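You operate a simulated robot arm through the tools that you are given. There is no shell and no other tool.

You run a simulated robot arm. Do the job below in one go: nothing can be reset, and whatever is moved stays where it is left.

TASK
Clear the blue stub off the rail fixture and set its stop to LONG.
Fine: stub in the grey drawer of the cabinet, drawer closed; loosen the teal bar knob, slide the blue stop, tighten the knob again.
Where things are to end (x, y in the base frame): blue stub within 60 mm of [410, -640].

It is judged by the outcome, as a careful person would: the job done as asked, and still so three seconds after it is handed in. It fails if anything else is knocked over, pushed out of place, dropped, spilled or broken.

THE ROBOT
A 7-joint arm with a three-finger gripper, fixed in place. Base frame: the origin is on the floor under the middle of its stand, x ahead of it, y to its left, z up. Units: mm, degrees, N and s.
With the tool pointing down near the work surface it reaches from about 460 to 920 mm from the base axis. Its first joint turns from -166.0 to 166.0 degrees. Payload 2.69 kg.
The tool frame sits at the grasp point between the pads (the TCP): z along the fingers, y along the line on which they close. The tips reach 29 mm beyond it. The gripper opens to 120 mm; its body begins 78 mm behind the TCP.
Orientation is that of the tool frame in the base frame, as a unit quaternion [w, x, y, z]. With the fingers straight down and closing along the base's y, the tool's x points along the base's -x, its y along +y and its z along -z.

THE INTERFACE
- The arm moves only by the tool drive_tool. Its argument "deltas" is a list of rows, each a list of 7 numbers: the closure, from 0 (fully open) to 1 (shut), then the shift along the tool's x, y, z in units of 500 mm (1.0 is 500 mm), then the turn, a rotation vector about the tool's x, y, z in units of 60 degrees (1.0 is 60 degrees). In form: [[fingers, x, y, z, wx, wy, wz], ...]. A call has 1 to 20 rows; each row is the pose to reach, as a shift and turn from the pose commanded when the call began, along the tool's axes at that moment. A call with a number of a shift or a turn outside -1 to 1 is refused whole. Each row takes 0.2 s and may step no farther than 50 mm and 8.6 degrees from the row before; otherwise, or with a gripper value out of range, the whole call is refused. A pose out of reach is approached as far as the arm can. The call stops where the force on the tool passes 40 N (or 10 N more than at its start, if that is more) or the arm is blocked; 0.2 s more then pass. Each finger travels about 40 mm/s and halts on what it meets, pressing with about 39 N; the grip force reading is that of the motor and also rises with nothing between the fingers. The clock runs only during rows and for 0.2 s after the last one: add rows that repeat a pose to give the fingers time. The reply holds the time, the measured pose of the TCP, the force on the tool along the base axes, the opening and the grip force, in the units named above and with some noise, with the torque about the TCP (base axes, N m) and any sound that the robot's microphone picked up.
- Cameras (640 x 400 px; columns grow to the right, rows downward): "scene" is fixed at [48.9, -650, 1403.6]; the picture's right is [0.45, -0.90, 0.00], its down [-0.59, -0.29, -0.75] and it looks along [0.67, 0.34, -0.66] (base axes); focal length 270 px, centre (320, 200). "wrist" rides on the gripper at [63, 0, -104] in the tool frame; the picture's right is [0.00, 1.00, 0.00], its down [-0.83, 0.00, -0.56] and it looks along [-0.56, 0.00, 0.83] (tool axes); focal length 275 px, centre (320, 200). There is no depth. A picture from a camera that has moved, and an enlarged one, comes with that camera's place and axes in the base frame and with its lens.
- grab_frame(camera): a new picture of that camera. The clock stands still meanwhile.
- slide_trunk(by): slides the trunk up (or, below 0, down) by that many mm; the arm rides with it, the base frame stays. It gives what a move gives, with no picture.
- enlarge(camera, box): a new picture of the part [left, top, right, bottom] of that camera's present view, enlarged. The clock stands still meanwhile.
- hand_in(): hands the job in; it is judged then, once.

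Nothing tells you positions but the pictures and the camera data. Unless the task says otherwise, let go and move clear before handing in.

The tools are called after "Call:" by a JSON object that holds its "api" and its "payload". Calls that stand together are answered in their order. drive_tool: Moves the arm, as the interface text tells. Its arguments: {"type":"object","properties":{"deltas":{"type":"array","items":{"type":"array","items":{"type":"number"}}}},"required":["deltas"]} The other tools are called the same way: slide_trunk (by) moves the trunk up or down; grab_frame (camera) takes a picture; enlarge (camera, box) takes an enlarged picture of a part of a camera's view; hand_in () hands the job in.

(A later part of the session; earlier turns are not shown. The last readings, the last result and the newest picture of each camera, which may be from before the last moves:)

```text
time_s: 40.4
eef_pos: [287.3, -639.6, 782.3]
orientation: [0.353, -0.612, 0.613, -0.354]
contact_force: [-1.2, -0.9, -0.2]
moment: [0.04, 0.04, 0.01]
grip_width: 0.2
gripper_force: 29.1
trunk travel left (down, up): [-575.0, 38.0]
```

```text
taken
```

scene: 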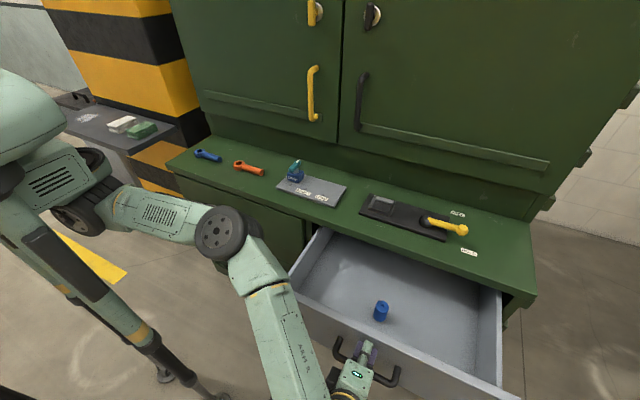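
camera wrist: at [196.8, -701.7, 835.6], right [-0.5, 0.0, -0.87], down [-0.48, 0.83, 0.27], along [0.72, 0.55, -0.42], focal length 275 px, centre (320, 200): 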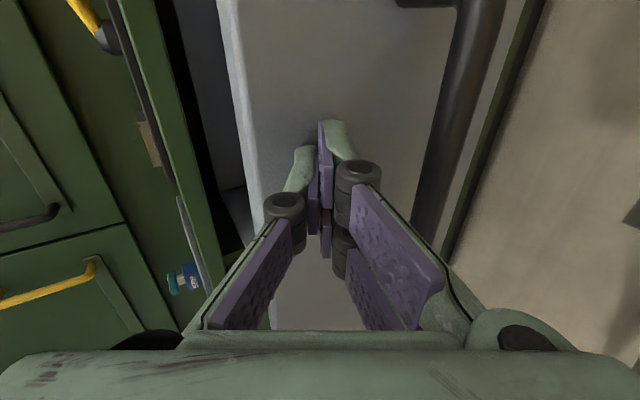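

The drawer slides easily, with about 1 N of resistance and the stub still upright. Continuing the push slowly.

Call:
{"api": "drive_tool", "payload": {"deltas": [[1, 0, -0.006, 0.0104, 0, 0, 0], [1, 0, -0.012, 0.0208, 0, 0, 0], [1, 0, -0.018, 0.0312, 0, 0, 0], [1, 0, -0.025, 0.0433, 0, 0, 0], [1, 0, -0.032, 0.0554, 0, 0, 0], [1, 0, -0.039, 0.0675, 0, 0, 0], [1, 0, -0.046, 0.0797, 0, 0, 0], [1, 0, -0.053, 0.0918, 0, 0, 0], [1, 0, -0.06, 0.1039, 0, 0, 0], [1, 0, -0.067, 0.116, 0, 0, 0], [1, 0, -0.074, 0.1282, 0, 0, 0], [1, 0, -0.081, 0.1403, 0, 0, 0], [1, 0, -0.088, 0.1524, 0, 0, 0], [1, 0, -0.095, 0.1645, 0, 0, 0], [1, 0, -0.102, 0.1767, 0, 0, 0], [1, 0, -0.109, 0.1888, 0, 0, 0], [1, 0, -0.116, 0.2009, 0, 0, 0], [1, 0, -0.123, 0.213, 0, 0, 0], [1, 0, -0.128, 0.2217, 0, 0, 0], [1, 0, -0.132, 0.2286, 0, 0, 0]]}}

Call:
{"api": "grab_frame", "payload": {"camera": "wrist"}}

Call:
{"api": "grab_frame", "payload": {"camera": "scene"}}

```text
time_s: 44.6
eef_pos: [420.3, -639.5, 783.6]
orientation: [0.353, -0.612, 0.613, -0.353]
contact_force: [-1.7, -0.4, 0.6]
moment: [0.01, 0.01, -0.02]
grip_width: 0.0
gripper_force: 28.8
trunk travel left (down, up): [-575.0, 38.0]
```

```text
taken
camera wrist: at [329.1, -701.6, 835.8], right [-0.5, 0.0, -0.87], down [-0.48, 0.83, 0.27], along [0.72, 0.56, -0.42], focal length 275 px, centre (320, 200)
```

wrist: 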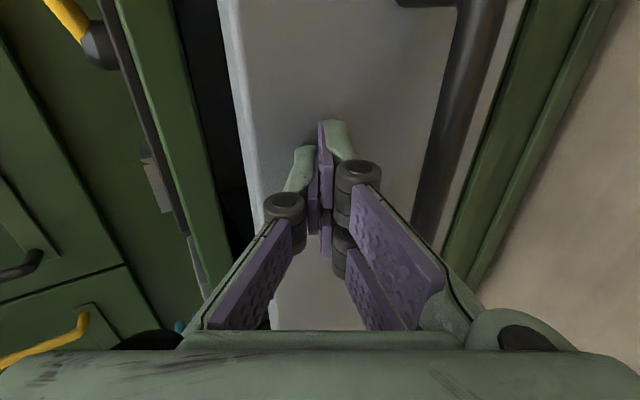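

```text
taken
```

scene: 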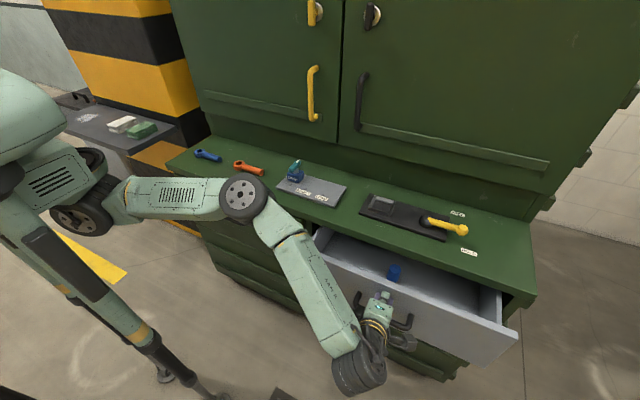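

Call:
{"api": "drive_tool", "payload": {"deltas": [[1, 0, -0.006, 0.0104, 0, 0, 0], [1, 0, -0.012, 0.0208, 0, 0, 0], [1, 0, -0.018, 0.0312, 0, 0, 0], [1, 0, -0.024, 0.0416, 0, 0, 0], [1, 0, -0.03, 0.052, 0, 0, 0], [1, 0, -0.036, 0.0624, 0, 0, 0], [1, 0, -0.042, 0.0727, 0, 0, 0], [1, 0, -0.048, 0.0831, 0, 0, 0], [1, 0, -0.054, 0.0935, 0, 0, 0], [1, 0, -0.06, 0.1039, 0, 0, 0], [1, 0, -0.066, 0.1143, 0, 0, 0], [1, 0, -0.071, 0.123, 0, 0, 0], [1, 0, -0.076, 0.1316, 0, 0, 0], [1, 0, -0.08, 0.1386, 0, 0, 0]]}}

Call:
{"api": "grab_frame", "payload": {"camera": "wrist"}}

Call:
{"api": "grab_frame", "payload": {"camera": "scene"}}

```text
time_s: 47.6
eef_pos: [500.7, -639.2, 782.2]
orientation: [0.353, -0.612, 0.613, -0.354]
contact_force: [-1.7, -0.7, -0.2]
moment: [0.01, 0.0, -0.02]
grip_width: 0.0
gripper_force: 28.5
trunk travel left (down, up): [-575.0, 38.0]
```

```text
taken
camera wrist: at [409.0, -701.7, 835.8], right [-0.5, 0.0, -0.87], down [-0.48, 0.83, 0.27], along [0.72, 0.56, -0.42], focal length 275 px, centre (320, 200)
```

wrist: 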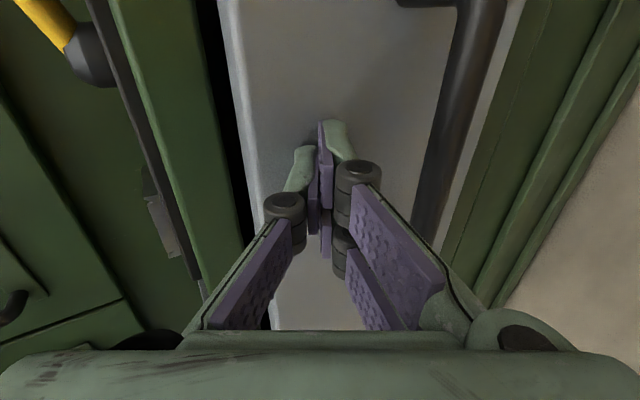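

```text
taken
```

scene: 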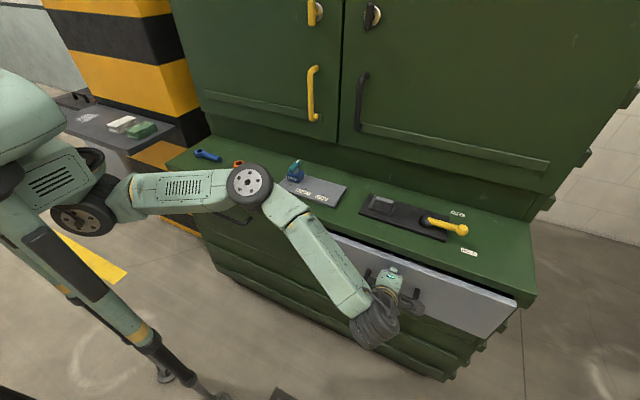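

Call:
{"api": "drive_tool", "payload": {"deltas": [[1, 0, -0.004, 0.0069, 0, 0, 0], [1, 0, -0.008, 0.0139, 0, 0, 0], [1, 0, -0.012, 0.0208, 0, 0, 0], [1, 0, -0.016, 0.0277, 0, 0, 0], [1, 0, -0.02, 0.0346, 0, 0, 0], [1, 0, -0.024, 0.0416, 0, 0, 0], [1, 0, -0.028, 0.0485, 0, 0, 0], [1, 0, -0.032, 0.0554, 0, 0, 0]]}}

Call:
{"api": "grab_frame", "payload": {"camera": "wrist"}}

Call:
{"api": "grab_frame", "payload": {"camera": "scene"}}

```text
time_s: 49.4
eef_pos: [522.9, -640.5, 780.8]
orientation: [0.35, -0.611, 0.617, -0.352]
contact_force: [-8.2, 1.2, 2.0]
moment: [0.0, -0.01, 0.04]
grip_width: 0.0
gripper_force: 28.7
trunk travel left (down, up): [-575.0, 38.0]
stopped in row 8: the force on the tool passed its limit at 43 N (the readings are from after the stop); the commanded pose is now the measured one
```

```text
taken
camera wrist: at [433.0, -702.7, 835.1], right [-0.51, 0.0, -0.86], down [-0.47, 0.83, 0.28], along [0.72, 0.55, -0.42], focal length 275 px, centre (320, 200)
```

wrist: 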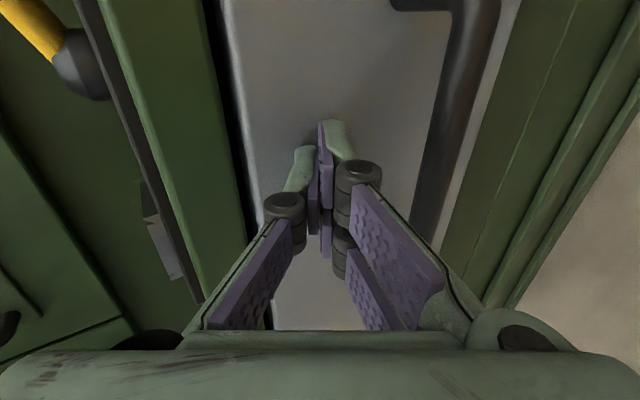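

```text
taken
```

scene: 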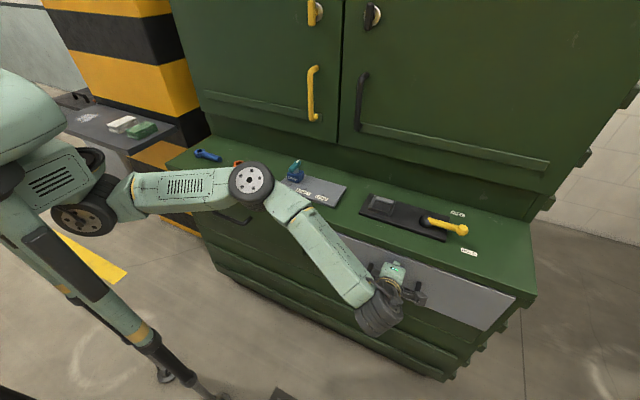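

Call:
{"api": "enlarge", "payload": {"camera": "scene", "box": [330, 200, 550, 350]}}

```text
2.67 times, centred on (440, 275) of scene
camera zoom: at [48.9, -650.0, 1403.6], right [0.45, -0.9, 0.0], down [-0.59, -0.29, -0.75], along [0.67, 0.34, -0.66], focal length 721 px, centre (0, 0)
```

zoom: 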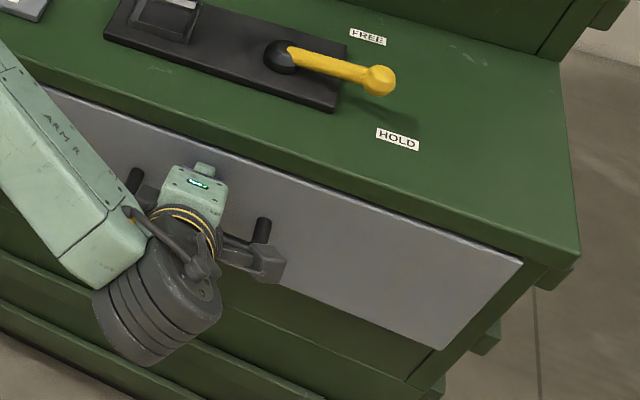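

The push hit the end stop with the tip at x≈548, and the panel is flush with the counter edge, so the drawer is closed. Backing off straight along −x, then up.

Call:
{"api": "drive_tool", "payload": {"deltas": [[1, 0, 0.01, -0.0173, 0, 0, 0], [1, 0, 0.03, -0.052, 0, 0, 0], [1, 0, 0.055, -0.0953, 0, 0, 0], [1, 0, 0.085, -0.1472, 0, 0, 0], [1, 0, 0.12, -0.2078, 0, 0, 0], [1, 0, 0.15, -0.2598, 0, 0, 0], [1, 0, 0.15, -0.2598, 0, 0, 0]]}}

Call:
{"api": "enlarge", "payload": {"camera": "scene", "box": [330, 200, 550, 350]}}

```text
time_s: 51.0
eef_pos: [375.5, -640.0, 782.9]
orientation: [0.351, -0.611, 0.616, -0.352]
contact_force: [-0.3, 0.3, 0.9]
moment: [0.05, 0.02, -0.02]
grip_width: 0.1
gripper_force: 28.1
trunk travel left (down, up): [-575.0, 38.0]
```

```text
2.67 times, centred on (440, 275) of scene
camera zoom: at [48.9, -650.0, 1403.6], right [0.45, -0.9, 0.0], down [-0.59, -0.29, -0.75], along [0.67, 0.34, -0.66], focal length 721 px, centre (0, 0)
```

zoom: 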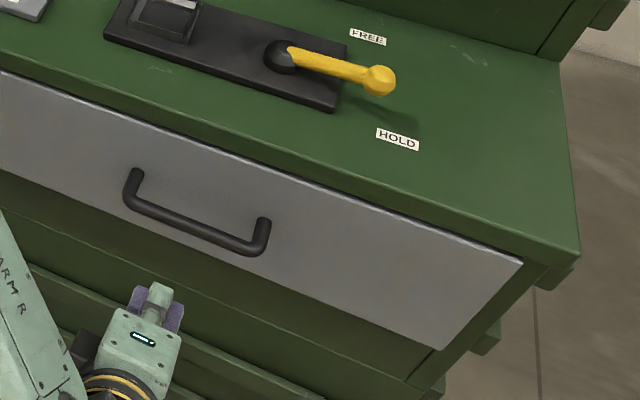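

The drawer is closed. Now raising, un-tilting and heading back to the rail fixture.

Call:
{"api": "drive_tool", "payload": {"deltas": [[1, 0, -0.06, -0.035, 0, 0, 0], [1, 0, -0.13, -0.075, 0, 0, 0], [1, 0, -0.2, -0.115, 0, 0, 0], [1, 0, -0.27, -0.155, 0, 0, 0], [1, 0, -0.34, -0.195, 0, 0, 0], [1, 0, -0.41, -0.236, 0, 0, 0], [1, 0, -0.41, -0.236, 0, 0, 0]]}}

Call:
{"api": "drive_tool", "payload": {"deltas": [[1, 0, 0, 0, -0.125, 0, 0], [1, 0, 0, 0, -0.25, 0, 0], [1, 0, 0, 0, -0.375, 0, 0], [1, 0, 0, 0, -0.5, 0, 0], [1, 0, 0, 0, -0.625, 0, 0], [1, 0, 0, 0, -0.75, 0, 0], [1, 0, 0, 0, -0.875, 0, 0], [1, 0, 0, 0, -1.0, 0, 0], [1, 0, 0, 0, -1.0, 0, 0]]}}

Call:
{"api": "grab_frame", "payload": {"camera": "scene"}}

```text
time_s: 52.6
eef_pos: [377.6, -640.9, 1019.5]
orientation: [0.352, -0.611, 0.616, -0.351]
contact_force: [-0.7, -0.3, -0.3]
moment: [-0.01, 0.01, 0.01]
grip_width: 0.0
gripper_force: 28.9
trunk travel left (down, up): [-575.0, 38.0]
```

```text
time_s: 54.6
eef_pos: [377.9, -640.3, 1018.5]
orientation: [-0.001, -0.706, 0.709, 0.004]
contact_force: [-0.6, -0.4, -0.2]
moment: [0.03, -0.02, -0.01]
grip_width: 0.0
gripper_force: 28.2
trunk travel left (down, up): [-575.0, 38.0]
```

```text
taken
```

scene: 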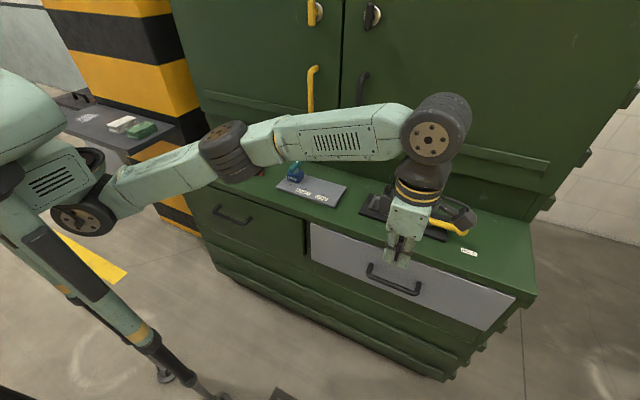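

Call:
{"api": "drive_tool", "payload": {"deltas": [[1, -0.065, -0.049, 0, 0, 0, 0.07], [1, -0.13, -0.097, 0, 0, 0, 0.14], [0.8, -0.195, -0.146, 0, 0, 0, 0.21], [0.7, -0.259, -0.195, 0, 0, 0, 0.28], [0.6, -0.324, -0.243, 0, 0, 0, 0.35], [0.5, -0.389, -0.292, 0, 0, 0, 0.42], [0.5, -0.454, -0.341, 0, 0, 0, 0.49], [0.5, -0.519, -0.389, 0, 0, 0, 0.56], [0.5, -0.583, -0.438, 0, 0, 0, 0.63], [0.5, -0.648, -0.487, 0, 0, 0, 0.7], [0.5, -0.713, -0.535, 0, 0, 0, 0.77], [0.5, -0.778, -0.584, 0, 0, 0, 0.8], [0.5, -0.778, -0.584, 0, 0, 0, 0.8]]}}

Call:
{"api": "drive_tool", "payload": {"deltas": [[0.5, 0, 0, 0, 0, 0, 0.14], [0.5, 0, 0, 0, 0, 0, 0.28], [0.5, 0, 0, 0, 0, 0, 0.42], [0.5, 0, 0, 0, 0, 0, 0.56], [0.5, 0, 0, 0, 0, 0, 0.7], [0.5, 0, 0, 0, 0, 0, 0.7]]}}

Call:
{"api": "grab_frame", "payload": {"camera": "wrist"}}

Call:
{"api": "grab_frame", "payload": {"camera": "scene"}}

```text
time_s: 57.4
eef_pos: [670.9, -253.0, 1017.9]
orientation: [-0.003, -0.355, 0.935, 0.003]
contact_force: [0.3, -0.1, -1.3]
moment: [-0.02, 0.0, 0.01]
grip_width: 60.0
gripper_force: 0.1
trunk travel left (down, up): [-575.0, 38.0]
```

```text
time_s: 58.8
eef_pos: [672.3, -253.0, 1017.1]
orientation: [-0.004, 0.003, 1.0, 0.002]
contact_force: [-0.2, 0.0, -0.2]
moment: [0.01, -0.04, 0.03]
grip_width: 60.0
gripper_force: 0.1
trunk travel left (down, up): [-575.0, 38.0]
```

```text
taken
camera wrist: at [608.8, -252.3, 1123.5], right [0.0, 1.0, 0.0], down [0.84, 0.0, 0.55], along [0.55, 0.0, -0.84], focal length 275 px, centre (320, 200)
```

wrist: 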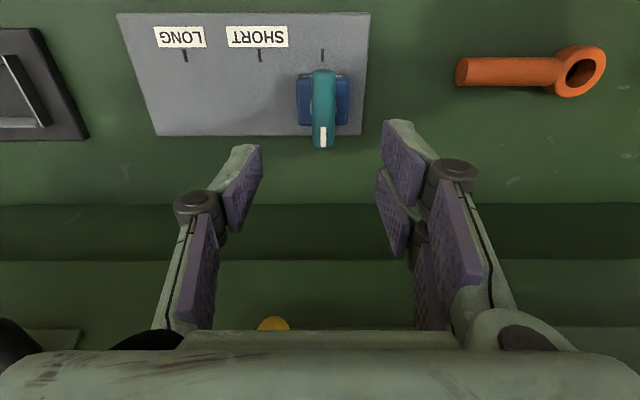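

```text
taken
```

scene: 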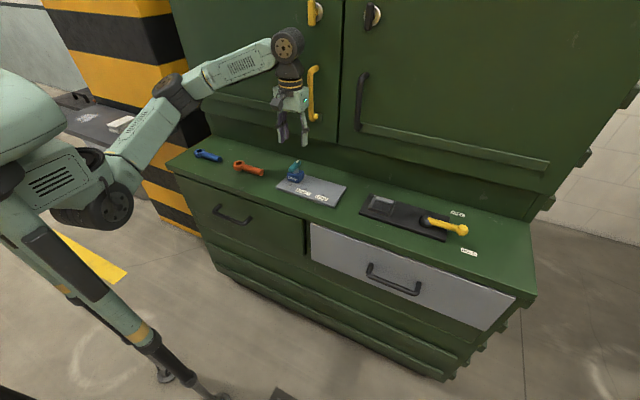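

Call:
{"api": "enlarge", "payload": {"camera": "wrist", "box": [280, 30, 380, 160]}}

Call:
{"api": "enlarge", "payload": {"camera": "scene", "box": [270, 140, 350, 210]}}

```text
3.08 times, centred on (330, 95) of wrist
camera zoom: at [608.8, -252.3, 1123.5], right [0.0, 1.0, 0.0], down [0.84, 0.0, 0.55], along [0.55, 0.0, -0.84], focal length 847 px, centre (289, 523)
```

zoom: 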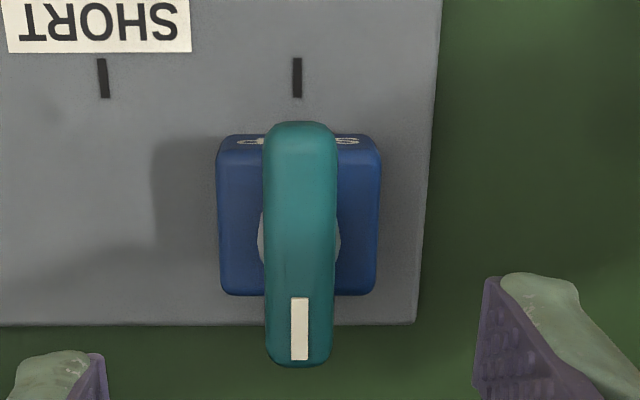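

```text
5.71 times, centred on (310, 175) of scene
camera zoom: at [48.9, -650.0, 1403.6], right [0.45, -0.9, 0.0], down [-0.59, -0.29, -0.75], along [0.67, 0.34, -0.66], focal length 1544 px, centre (377, 343)
```

zoom: 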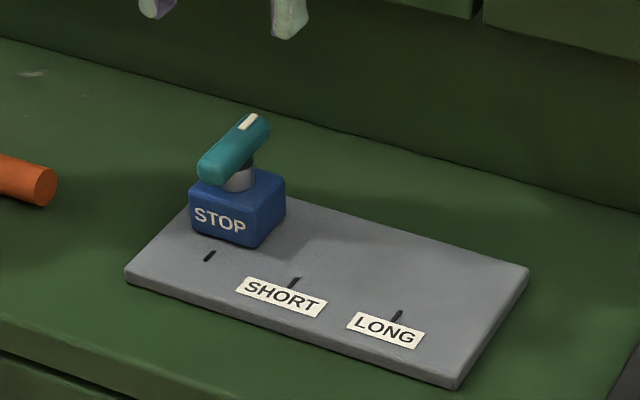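

The stop and knob axis are at about (668.5, -250), aligned with the first mark, and the LONG mark is about 121 mm further in −y. I'll trim the orientation and descend onto the bar with the fingers on either side of it.

Call:
{"api": "drive_tool", "payload": {"deltas": [[0.5, 0.004, 0.003, 0.03, 0.002, -0.004, -0.003], [0.5, 0.0076, 0.0064, 0.07, 0.0038, -0.0077, -0.0057], [0.5, 0.0076, 0.0064, 0.11, 0.0038, -0.0077, -0.0057], [0.5, 0.0076, 0.0064, 0.14, 0.0038, -0.0077, -0.0057], [0.5, 0.0076, 0.0064, 0.165, 0.0038, -0.0077, -0.0057], [0.5, 0.0076, 0.0064, 0.185, 0.0038, -0.0077, -0.0057], [0.5, 0.0076, 0.0064, 0.195, 0.0038, -0.0077, -0.0057], [0.5, 0.0076, 0.0064, 0.195, 0.0038, -0.0077, -0.0057]]}}

Call:
{"api": "grab_frame", "payload": {"camera": "wrist"}}

Call:
{"api": "enlarge", "payload": {"camera": "scene", "box": [250, 110, 350, 210]}}

```text
time_s: 60.6
eef_pos: [667.4, -250.2, 919.6]
orientation: [0.0, 0.0, 1.0, -0.001]
contact_force: [-0.5, -0.1, 1.5]
moment: [0.01, 0.03, 0.04]
grip_width: 60.0
gripper_force: 0.1
trunk travel left (down, up): [-575.0, 38.0]
```

```text
taken
camera wrist: at [603.3, -249.0, 1024.9], right [-0.01, 1.0, 0.0], down [0.83, 0.0, 0.56], along [0.56, 0.0, -0.83], focal length 275 px, centre (320, 200)
```

wrist: 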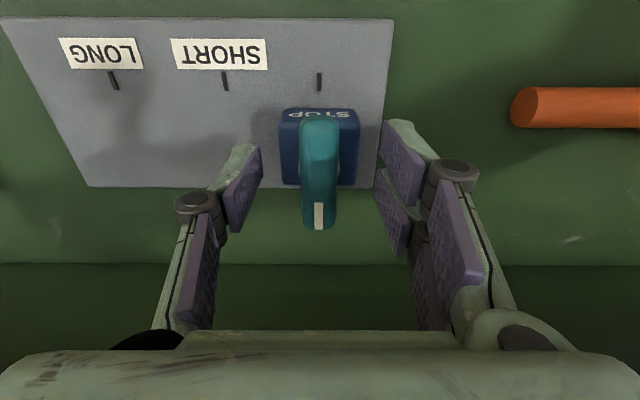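

```text
4.00 times, centred on (300, 160) of scene
camera zoom: at [48.9, -650.0, 1403.6], right [0.45, -0.9, 0.0], down [-0.59, -0.29, -0.75], along [0.67, 0.34, -0.66], focal length 1081 px, centre (400, 360)
```

zoom: 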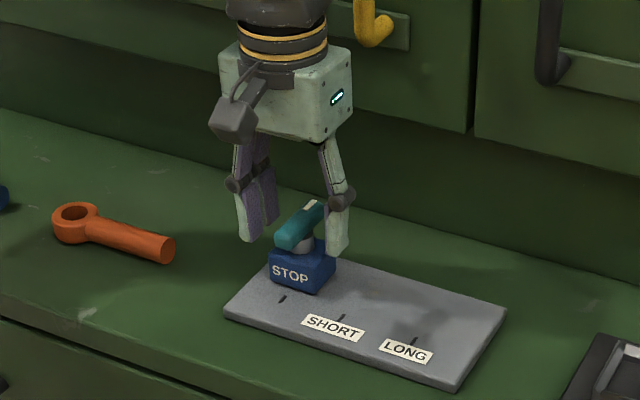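

Call:
{"api": "drive_tool", "payload": {"deltas": [[0.65, 0, 0, 0, 0, 0, 0], [0.75, 0, 0, 0, 0, 0, 0], [0.8, 0, 0, 0, 0, 0, 0], [0.82, 0, 0, 0, 0, 0, 0], [0.82, 0, 0, 0, 0, 0, 0]]}}

Call:
{"api": "grab_frame", "payload": {"camera": "wrist"}}

```text
time_s: 61.8
eef_pos: [667.3, -250.8, 919.8]
orientation: [0.0, 0.0, 1.0, 0.0]
contact_force: [0.8, -1.1, -0.1]
moment: [-0.03, -0.01, -0.02]
grip_width: 22.4
gripper_force: 0.5
trunk travel left (down, up): [-575.0, 38.0]
```

```text
taken
camera wrist: at [603.3, -249.2, 1025.0], right [0.0, 1.0, 0.0], down [0.83, 0.0, 0.56], along [0.56, 0.0, -0.83], focal length 275 px, centre (320, 200)
```

wrist: 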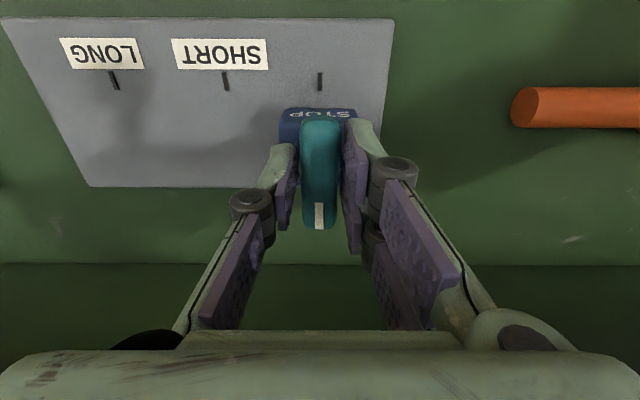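

Call:
{"api": "drive_tool", "payload": {"deltas": [[1, 0, 0, 0, 0, 0, 0], [1, 0, 0, 0, 0, 0, 0], [1, 0, 0, 0, 0, 0, 0]]}}

Call:
{"api": "drive_tool", "payload": {"deltas": [[1, 0, 0, 0, 0, 0, -0.06], [1, 0, 0, 0, 0, 0, -0.12], [1, 0, 0, 0, 0, 0, -0.18], [1, 0, 0, 0, 0, 0, -0.25]]}}

Call:
{"api": "grab_frame", "payload": {"camera": "wrist"}}

Call:
{"api": "enlarge", "payload": {"camera": "scene", "box": [250, 110, 350, 210]}}

```text
time_s: 62.6
eef_pos: [665.8, -250.7, 920.0]
orientation: [0.0, 0.0, 1.0, -0.001]
contact_force: [0.4, -4.1, 0.6]
moment: [-0.18, -0.16, 0.03]
grip_width: 21.4
gripper_force: 44.6
trunk travel left (down, up): [-575.0, 38.0]
```

```text
time_s: 63.6
eef_pos: [667.4, -250.7, 919.9]
orientation: [0.0, -0.132, 0.991, 0.0]
contact_force: [0.7, -12.9, -3.7]
moment: [-0.23, -0.84, -0.07]
grip_width: 21.6
gripper_force: 45.3
trunk travel left (down, up): [-575.0, 38.0]
```

```text
taken
camera wrist: at [605.6, -266.4, 1025.0], right [-0.26, 0.96, 0.0], down [0.8, 0.22, 0.56], along [0.54, 0.15, -0.83], focal length 275 px, centre (320, 200)
```

wrist: 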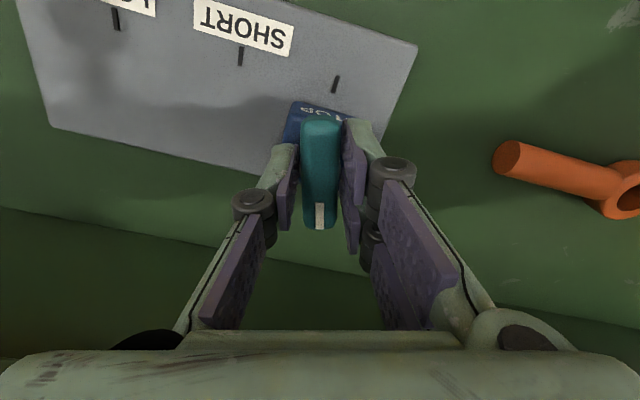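

```text
4.00 times, centred on (300, 160) of scene
camera zoom: at [48.9, -650.0, 1403.6], right [0.45, -0.9, 0.0], down [-0.59, -0.29, -0.75], along [0.67, 0.34, -0.66], focal length 1081 px, centre (400, 360)
```

zoom: 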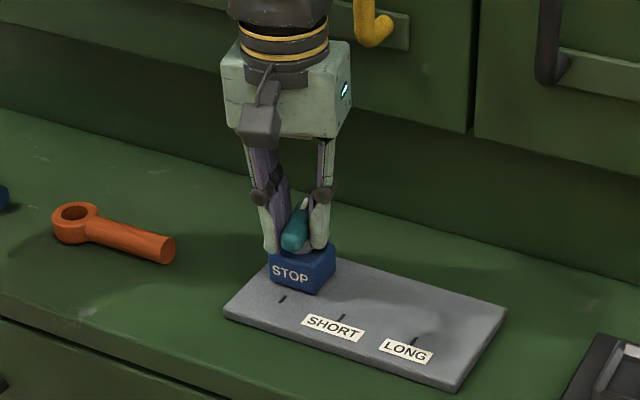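

The knob turns counter-clockwise with the gripper at low torque. The side force suggests the true axis is about 3.5 mm further in +x, so I'll continue turning about that point.

Call:
{"api": "drive_tool", "payload": {"deltas": [[1, 0.0003, -0.0009, 0, 0, 0, -0.125], [1, 0.0004, -0.0018, 0, 0, 0, -0.25], [1, 0.0005, -0.0027, 0, 0, 0, -0.375], [1, 0.0004, -0.0036, 0, 0, 0, -0.5]]}}

```text
time_s: 64.6
eef_pos: [667.7, -252.4, 919.0]
orientation: [0.001, -0.384, 0.923, -0.001]
contact_force: [4.3, -16.5, -2.8]
moment: [-0.36, -0.2, -0.03]
grip_width: 21.5
gripper_force: 44.9
trunk travel left (down, up): [-575.0, 38.0]
```

Call:
{"api": "drive_tool", "payload": {"deltas": [[1, 0.0001, -0.0016, 0, 0, 0, -0.125], [1, 0.0002, -0.0027, 0, 0, 0, -0.25], [1, 0.0003, -0.0038, 0, 0, 0, -0.375], [1, 0.0003, -0.0048, 0, 0, 0, -0.5]]}}

Call:
{"api": "grab_frame", "payload": {"camera": "wrist"}}

Call:
{"api": "enlarge", "payload": {"camera": "scene", "box": [250, 110, 350, 210]}}

```text
time_s: 65.6
eef_pos: [669.6, -252.0, 919.8]
orientation: [0.0, -0.61, 0.792, 0.0]
contact_force: [3.3, -9.0, -1.5]
moment: [-0.41, -0.13, 0.03]
grip_width: 21.4
gripper_force: 44.9
trunk travel left (down, up): [-575.0, 38.0]
```

```text
taken
camera wrist: at [652.9, -313.1, 1025.0], right [-0.97, 0.25, 0.0], down [0.21, 0.8, 0.56], along [0.14, 0.54, -0.83], focal length 275 px, centre (320, 200)
```

wrist: 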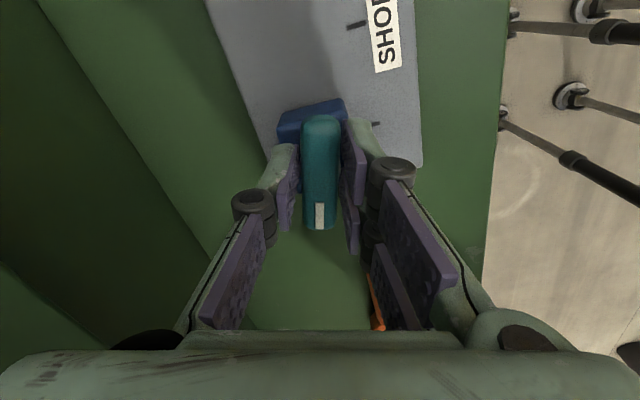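

```text
4.00 times, centred on (300, 160) of scene
camera zoom: at [48.9, -650.0, 1403.6], right [0.45, -0.9, 0.0], down [-0.59, -0.29, -0.75], along [0.67, 0.34, -0.66], focal length 1081 px, centre (400, 360)
```

zoom: 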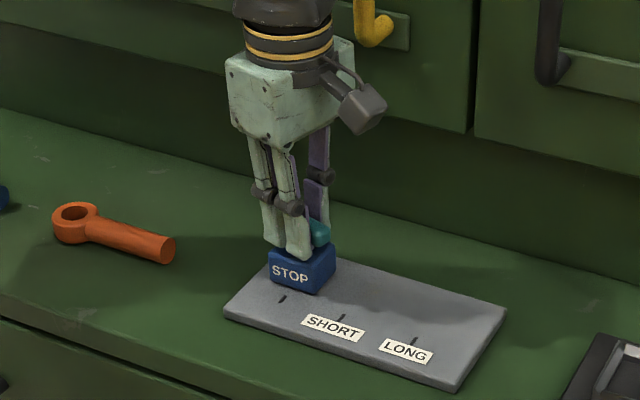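

Call:
{"api": "drive_tool", "payload": {"deltas": [[1, 0.0003, -0.0011, 0, 0, 0, -0.125], [1, 0.0006, -0.0022, 0, 0, 0, -0.25], [1, 0.0006, -0.0022, 0, 0, 0, -0.25]]}}

```text
time_s: 66.4
eef_pos: [670.0, -253.7, 920.8]
orientation: [-0.001, 0.708, -0.706, 0.0]
contact_force: [0.9, -0.8, -3.1]
moment: [-0.56, -0.02, 0.01]
grip_width: 21.4
gripper_force: 45.2
trunk travel left (down, up): [-575.0, 38.0]
```

Turned 90° counter-clockwise with no hard stop. I'll test whether the stop slides in −y with a small gentle move.

Call:
{"api": "drive_tool", "payload": {"deltas": [[1, 0.004, 0, 0, 0, 0, 0], [1, 0.008, 0, 0, 0, 0, 0], [1, 0.012, 0, 0, 0, 0, 0], [1, 0.016, 0, 0, 0, 0, 0], [1, 0.02, 0, 0, 0, 0, 0]]}}

Call:
{"api": "grab_frame", "payload": {"camera": "wrist"}}

Call:
{"api": "enlarge", "payload": {"camera": "scene", "box": [250, 110, 350, 210]}}

```text
time_s: 67.6
eef_pos: [670.6, -263.9, 919.3]
orientation: [0.0, 0.707, -0.707, 0.0]
contact_force: [0.2, 1.1, -4.3]
moment: [1.11, -0.21, -0.01]
grip_width: 21.5
gripper_force: 44.6
trunk travel left (down, up): [-575.0, 38.0]
```

```text
taken
camera wrist: at [669.7, -325.9, 1025.0], right [-1.0, 0.0, 0.0], down [0.0, 0.83, 0.56], along [0.0, 0.56, -0.83], focal length 275 px, centre (320, 200)
```

wrist: 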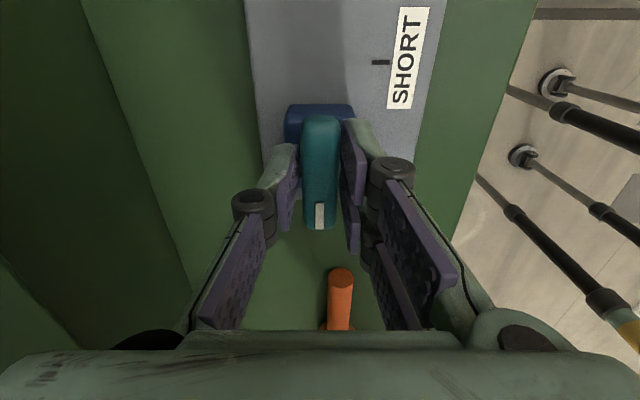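

```text
4.00 times, centred on (300, 160) of scene
camera zoom: at [48.9, -650.0, 1403.6], right [0.45, -0.9, 0.0], down [-0.59, -0.29, -0.75], along [0.67, 0.34, -0.66], focal length 1081 px, centre (400, 360)
```

zoom: 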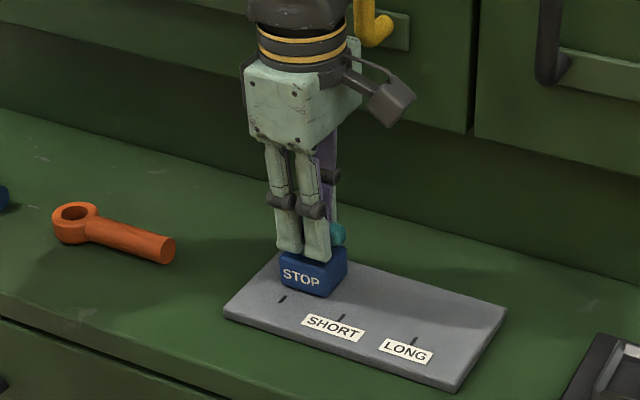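

The knob is loose and the stop slides with the grip. Continuing the slide toward the LONG mark, stopping slightly short for a visual check.

Call:
{"api": "drive_tool", "payload": {"deltas": [[1, 0.012, 0, 0, 0, 0, 0], [1, 0.026, 0, 0, 0, 0, 0], [1, 0.04, 0, 0, 0, 0, 0], [1, 0.054, 0, 0, 0, 0, 0], [1, 0.068, 0, 0, 0, 0, 0], [1, 0.082, 0, 0, 0, 0, 0], [1, 0.096, 0, 0, 0, 0, 0], [1, 0.11, 0, 0, 0, 0, 0], [1, 0.124, 0, 0, 0, 0, 0], [1, 0.138, 0, 0, 0, 0, 0], [1, 0.152, 0, 0, 0, 0, 0], [1, 0.166, 0, 0, 0, 0, 0], [1, 0.18, 0, 0, 0, 0, 0], [1, 0.192, 0, 0, 0, 0, 0], [1, 0.202, 0, 0, 0, 0, 0], [1, 0.208, 0, 0, 0, 0, 0], [1, 0.208, 0, 0, 0, 0, 0]]}}

Call:
{"api": "grab_frame", "payload": {"camera": "wrist"}}

Call:
{"api": "enlarge", "payload": {"camera": "scene", "box": [260, 140, 360, 210]}}

```text
time_s: 71.2
eef_pos: [670.0, -368.2, 919.6]
orientation: [0.0, 0.707, -0.707, 0.0]
contact_force: [-1.0, 0.6, -2.1]
moment: [0.09, 0.02, 0.01]
grip_width: 21.3
gripper_force: 45.5
trunk travel left (down, up): [-575.0, 38.0]
```

```text
taken
camera wrist: at [669.7, -429.9, 1025.1], right [-1.0, 0.0, 0.0], down [0.0, 0.83, 0.56], along [0.0, 0.56, -0.83], focal length 275 px, centre (320, 200)
```

wrist: 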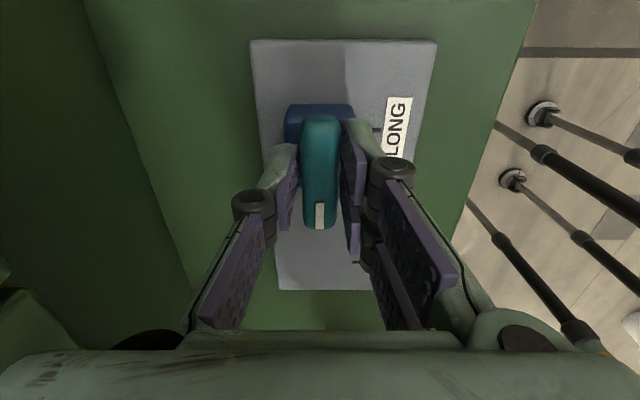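

```text
5.71 times, centred on (310, 175) of scene
camera zoom: at [48.9, -650.0, 1403.6], right [0.45, -0.9, 0.0], down [-0.59, -0.29, -0.75], along [0.67, 0.34, -0.66], focal length 1544 px, centre (377, 343)
```

zoom: 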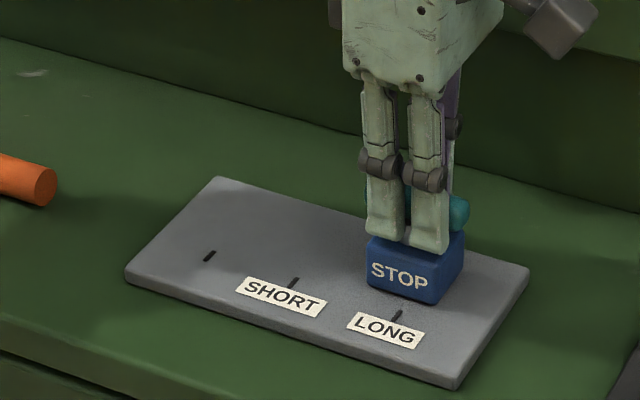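

Call:
{"api": "enlarge", "payload": {"camera": "scene", "box": [300, 170, 350, 210]}}

Call:
{"api": "enlarge", "payload": {"camera": "wrist", "box": [240, 90, 440, 240]}}

```text
10.00 times, centred on (325, 190) of scene
camera zoom: at [48.9, -650.0, 1403.6], right [0.45, -0.9, 0.0], down [-0.59, -0.29, -0.75], along [0.67, 0.34, -0.66], focal length 2702 px, centre (270, 300)
```

zoom: 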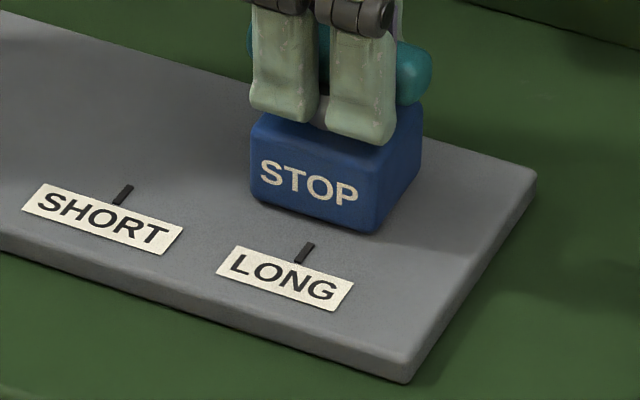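

```text
2.67 times, centred on (340, 165) of wrist
camera zoom: at [669.7, -429.9, 1025.1], right [-1.0, 0.0, 0.0], down [0.0, 0.83, 0.56], along [0.0, 0.56, -0.83], focal length 734 px, centre (267, 293)
```

zoom: 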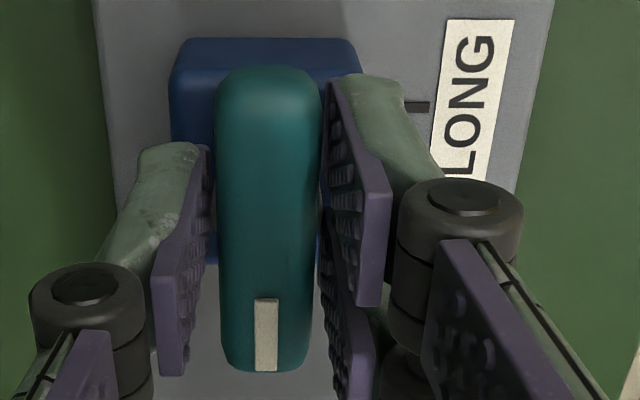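

The block centre is about 4–4.5 mm short of the LONG mark, so I'll nudge it further.

Call:
{"api": "drive_tool", "payload": {"deltas": [[1, 0.003, 0, 0, 0, 0, 0], [1, 0.006, 0, 0, 0, 0, 0], [1, 0.0088, 0, 0, 0, 0, 0], [1, 0.0088, 0, 0, 0, 0, 0]]}}

Call:
{"api": "enlarge", "payload": {"camera": "scene", "box": [300, 170, 350, 210]}}

Call:
{"api": "enlarge", "payload": {"camera": "wrist", "box": [240, 90, 440, 240]}}

```text
time_s: 72.2
eef_pos: [670.2, -371.4, 919.1]
orientation: [0.0, 0.707, -0.707, 0.0]
contact_force: [1.5, 1.0, -4.0]
moment: [-0.02, -0.06, 0.02]
grip_width: 21.3
gripper_force: 44.7
trunk travel left (down, up): [-575.0, 38.0]
```

```text
10.00 times, centred on (325, 190) of scene
camera zoom: at [48.9, -650.0, 1403.6], right [0.45, -0.9, 0.0], down [-0.59, -0.29, -0.75], along [0.67, 0.34, -0.66], focal length 2702 px, centre (270, 300)
```

zoom: 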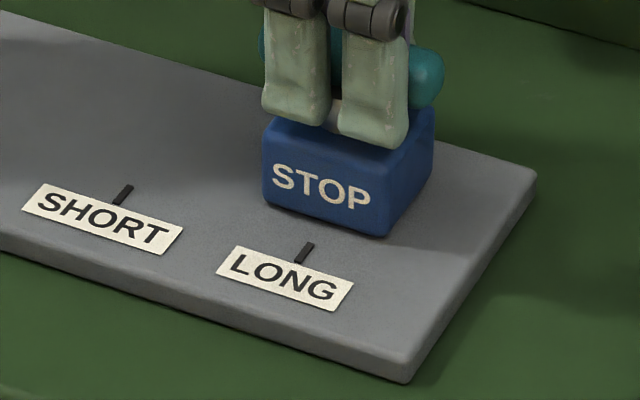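

```text
2.67 times, centred on (340, 165) of wrist
camera zoom: at [669.8, -434.1, 1025.1], right [-1.0, -0.01, 0.0], down [0.0, 0.83, 0.56], along [0.0, 0.56, -0.83], focal length 734 px, centre (267, 293)
```

zoom: 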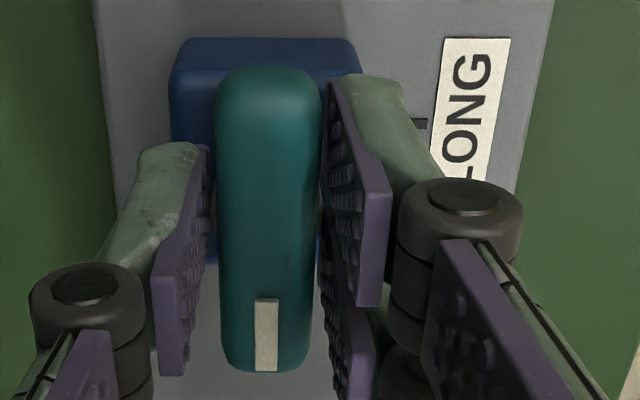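

The STOP block is now centred on the LONG mark. I'll tighten the knob by turning it back clockwise about its axis, in stages.

Call:
{"api": "drive_tool", "payload": {"deltas": [[1, -0.0001, 0.0008, 0, 0, 0, 0.125], [1, -0.0002, 0.0016, 0, 0, 0, 0.25], [1, -0.0005, 0.0023, 0, 0, 0, 0.375], [1, -0.0008, 0.003, 0, 0, 0, 0.5]]}}

Call:
{"api": "enlarge", "payload": {"camera": "scene", "box": [300, 170, 350, 210]}}

```text
time_s: 73.2
eef_pos: [668.6, -372.2, 918.6]
orientation: [0.0, -0.499, 0.867, -0.001]
contact_force: [0.0, -0.7, -3.6]
moment: [0.03, -0.01, 0.01]
grip_width: 21.5
gripper_force: 44.8
trunk travel left (down, up): [-575.0, 38.0]
```

```text
10.00 times, centred on (325, 190) of scene
camera zoom: at [48.9, -650.0, 1403.6], right [0.45, -0.9, 0.0], down [-0.59, -0.29, -0.75], along [0.67, 0.34, -0.66], focal length 2702 px, centre (270, 300)
```

zoom: 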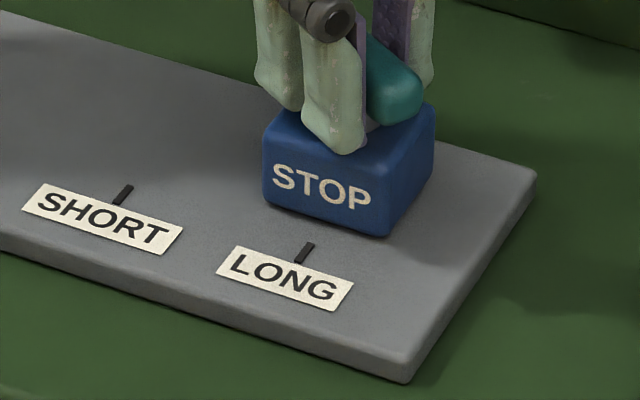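

Call:
{"api": "drive_tool", "payload": {"deltas": [[1, -0.0001, 0.0008, 0, 0, 0, 0.125], [1, -0.0002, 0.0016, 0, 0, 0, 0.25], [1, -0.0005, 0.0023, 0, 0, 0, 0.375], [1, -0.0008, 0.003, 0, 0, 0, 0.5], [1, -0.0012, 0.0037, 0, 0, 0, 0.625], [1, -0.0018, 0.0042, 0, 0, 0, 0.75]]}}

Call:
{"api": "enlarge", "payload": {"camera": "scene", "box": [300, 170, 350, 210]}}

```text
time_s: 74.6
eef_pos: [667.6, -370.3, 920.2]
orientation: [0.0, -0.129, 0.992, -0.002]
contact_force: [3.7, -2.0, -1.8]
moment: [-0.31, 0.72, 0.0]
grip_width: 21.5
gripper_force: 44.9
trunk travel left (down, up): [-575.0, 38.0]
```

```text
10.00 times, centred on (325, 190) of scene
camera zoom: at [48.9, -650.0, 1403.6], right [0.45, -0.9, 0.0], down [-0.59, -0.29, -0.75], along [0.67, 0.34, -0.66], focal length 2702 px, centre (270, 300)
```

zoom: 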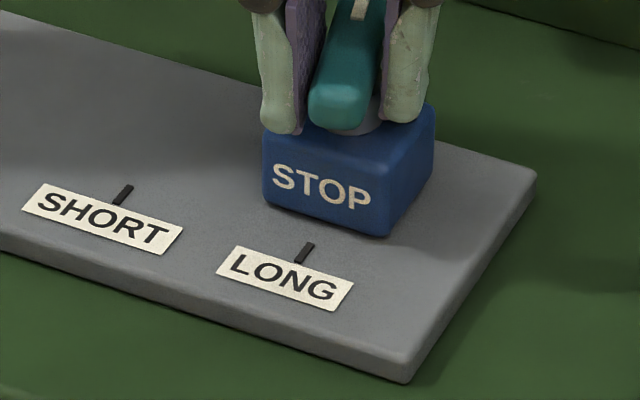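

Call:
{"api": "drive_tool", "payload": {"deltas": [[1, -0.0001, 0.0008, 0, 0, 0, 0.125], [1, -0.0002, 0.0016, 0, 0, 0, 0.25], [1, -0.0002, 0.0016, 0, 0, 0, 0.25]]}}

```text
time_s: 75.4
eef_pos: [667.6, -369.1, 919.4]
orientation: [0.0, 0.001, 1.0, 0.0]
contact_force: [0.9, -3.8, -3.7]
moment: [-0.09, -0.03, -0.02]
grip_width: 21.3
gripper_force: 45.3
trunk travel left (down, up): [-575.0, 38.0]
```

Call:
{"api": "drive_tool", "payload": {"deltas": [[1, 0, 0.0003, 0, 0, 0, 0.05], [1, 0, 0.0006, 0, 0, 0, 0.1], [1, 0, 0.0006, 0, 0, 0, 0.1]]}}

Call:
{"api": "grab_frame", "payload": {"camera": "wrist"}}

Call:
{"api": "enlarge", "payload": {"camera": "scene", "box": [300, 150, 360, 210]}}

```text
time_s: 76.2
eef_pos: [667.6, -369.0, 919.8]
orientation: [0.001, 0.052, 0.999, 0.0]
contact_force: [4.6, -3.3, -0.8]
moment: [-0.14, -0.35, 0.53]
grip_width: 21.5
gripper_force: 45.2
trunk travel left (down, up): [-575.0, 38.0]
```

```text
taken
camera wrist: at [604.1, -361.6, 1025.1], right [0.1, 1.0, 0.0], down [0.83, -0.08, 0.56], along [0.55, -0.06, -0.83], focal length 275 px, centre (320, 200)
```

wrist: 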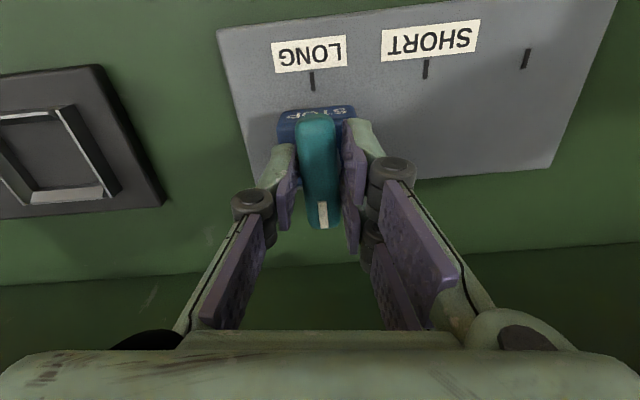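

```text
6.67 times, centred on (330, 180) of scene
camera zoom: at [48.9, -650.0, 1403.6], right [0.45, -0.9, 0.0], down [-0.59, -0.29, -0.75], along [0.67, 0.34, -0.66], focal length 1802 px, centre (253, 333)
```

zoom: 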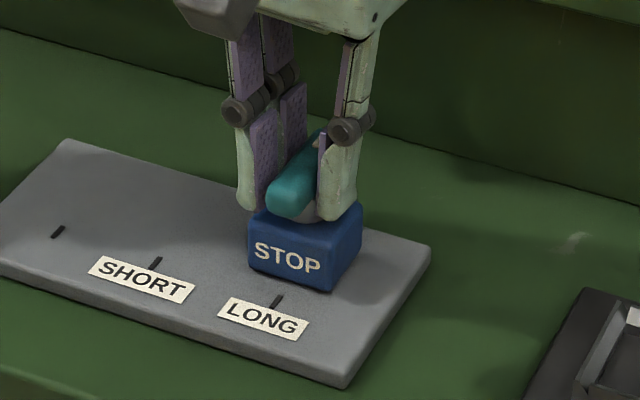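

The knob meets a firm stop (0.5 N·m), so it is tight. Releasing and lifting straight up.

Call:
{"api": "drive_tool", "payload": {"deltas": [[0.8, 0, 0, 0, 0, 0, 0], [0.7, 0, 0, 0, 0, 0, 0], [0.6, 0, 0, 0, 0, 0, 0], [0.5, 0, 0, 0, 0, 0, 0], [0.5, 0, 0, 0, 0, 0, 0]]}}

Call:
{"api": "drive_tool", "payload": {"deltas": [[0.5, 0, 0, -0.02, 0, 0, 0], [0.5, 0, 0, -0.06, 0, 0, 0], [0.5, 0, 0, -0.12, 0, 0, 0], [0.5, 0, 0, -0.18, 0, 0, 0], [0.5, 0, 0, -0.24, 0, 0, 0], [0.5, 0, 0, -0.24, 0, 0, 0]]}}

Call:
{"api": "grab_frame", "payload": {"camera": "wrist"}}

Call:
{"api": "enlarge", "payload": {"camera": "scene", "box": [270, 140, 360, 210]}}

```text
time_s: 77.4
eef_pos: [666.4, -369.0, 919.7]
orientation: [0.0, 0.053, 0.999, 0.0]
contact_force: [-0.2, 0.5, 0.0]
moment: [0.06, 0.02, 0.0]
grip_width: 59.9
gripper_force: 0.0
trunk travel left (down, up): [-575.0, 38.0]
```

```text
time_s: 78.8
eef_pos: [667.6, -369.4, 1040.8]
orientation: [0.0, 0.051, 0.999, -0.001]
contact_force: [-0.1, 0.0, -0.6]
moment: [0.02, -0.03, 0.0]
grip_width: 60.0
gripper_force: 0.0
trunk travel left (down, up): [-575.0, 38.0]
```

```text
taken
camera wrist: at [604.2, -361.4, 1145.6], right [0.1, 0.99, 0.0], down [0.83, -0.08, 0.56], along [0.55, -0.06, -0.83], focal length 275 px, centre (320, 200)
```

wrist: 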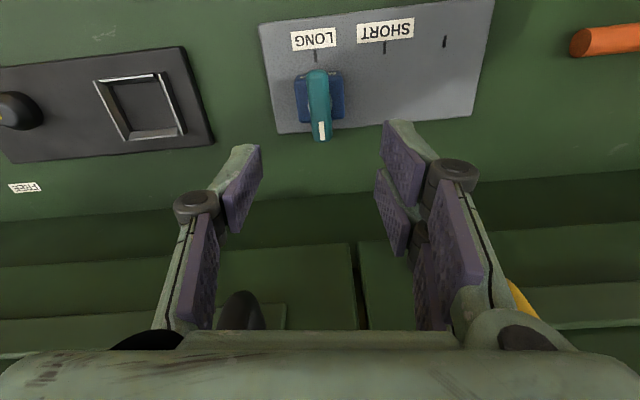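

```text
5.71 times, centred on (315, 175) of scene
camera zoom: at [48.9, -650.0, 1403.6], right [0.45, -0.9, 0.0], down [-0.59, -0.29, -0.75], along [0.67, 0.34, -0.66], focal length 1544 px, centre (349, 343)
```

zoom: 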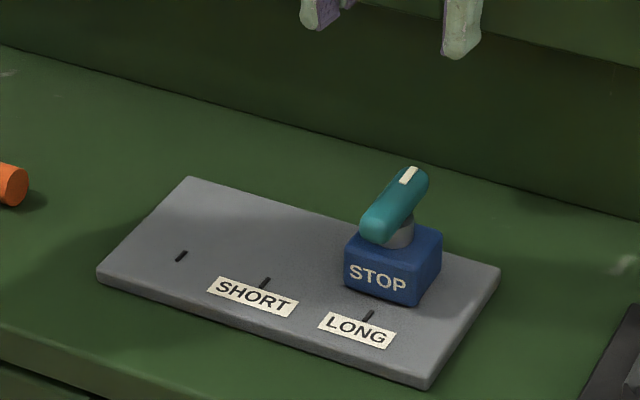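

Call:
{"api": "enlarge", "payload": {"camera": "wrist", "box": [260, 20, 380, 150]}}

Call:
{"api": "enlarge", "payload": {"camera": "scene", "box": [190, 180, 550, 390]}}

```text
3.08 times, centred on (320, 85) of wrist
camera zoom: at [604.2, -361.4, 1145.6], right [0.1, 0.99, 0.0], down [0.83, -0.08, 0.56], along [0.55, -0.06, -0.83], focal length 847 px, centre (320, 554)
```

zoom: 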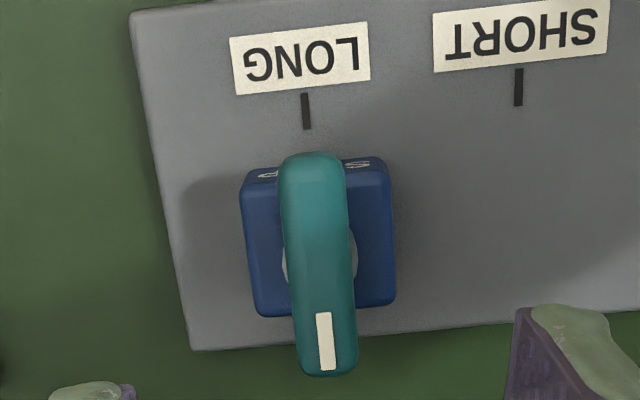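

```text
1.78 times, centred on (370, 285) of scene
camera zoom: at [48.9, -650.0, 1403.6], right [0.45, -0.9, 0.0], down [-0.59, -0.29, -0.75], along [0.67, 0.34, -0.66], focal length 480 px, centre (231, 49)
```

zoom: 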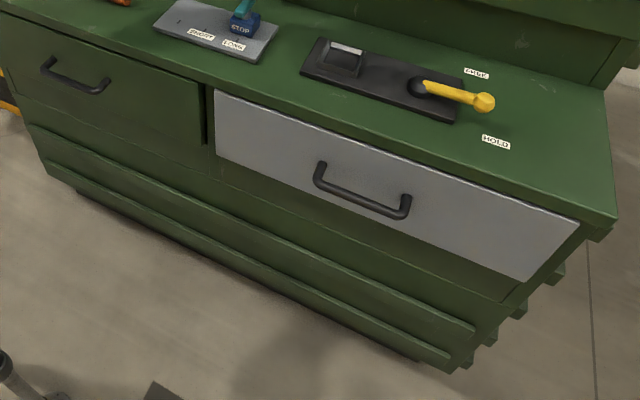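

Call:
{"api": "enlarge", "payload": {"camera": "scene", "box": [285, 205, 345, 265]}}

Call:
{"api": "enlarge", "payload": {"camera": "scene", "box": [470, 260, 550, 340]}}

```text
6.67 times, centred on (315, 235) of scene
camera zoom: at [48.9, -650.0, 1403.6], right [0.45, -0.9, 0.0], down [-0.59, -0.29, -0.75], along [0.67, 0.34, -0.66], focal length 1802 px, centre (353, -33)
```

zoom: 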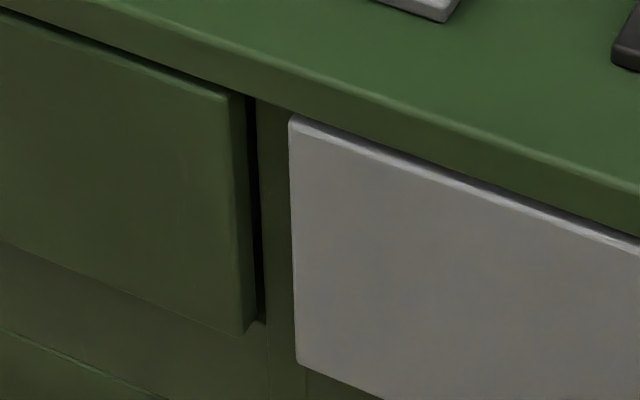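

```text
5.00 times, centred on (510, 300) of scene
camera zoom: at [48.9, -650.0, 1403.6], right [0.45, -0.9, 0.0], down [-0.59, -0.29, -0.75], along [0.67, 0.34, -0.66], focal length 1351 px, centre (-630, -300)
```

zoom: 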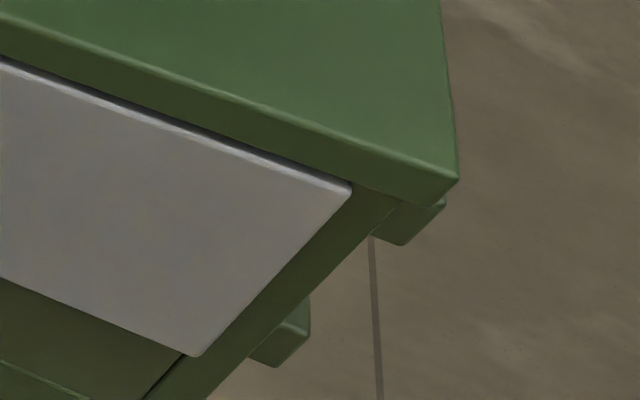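

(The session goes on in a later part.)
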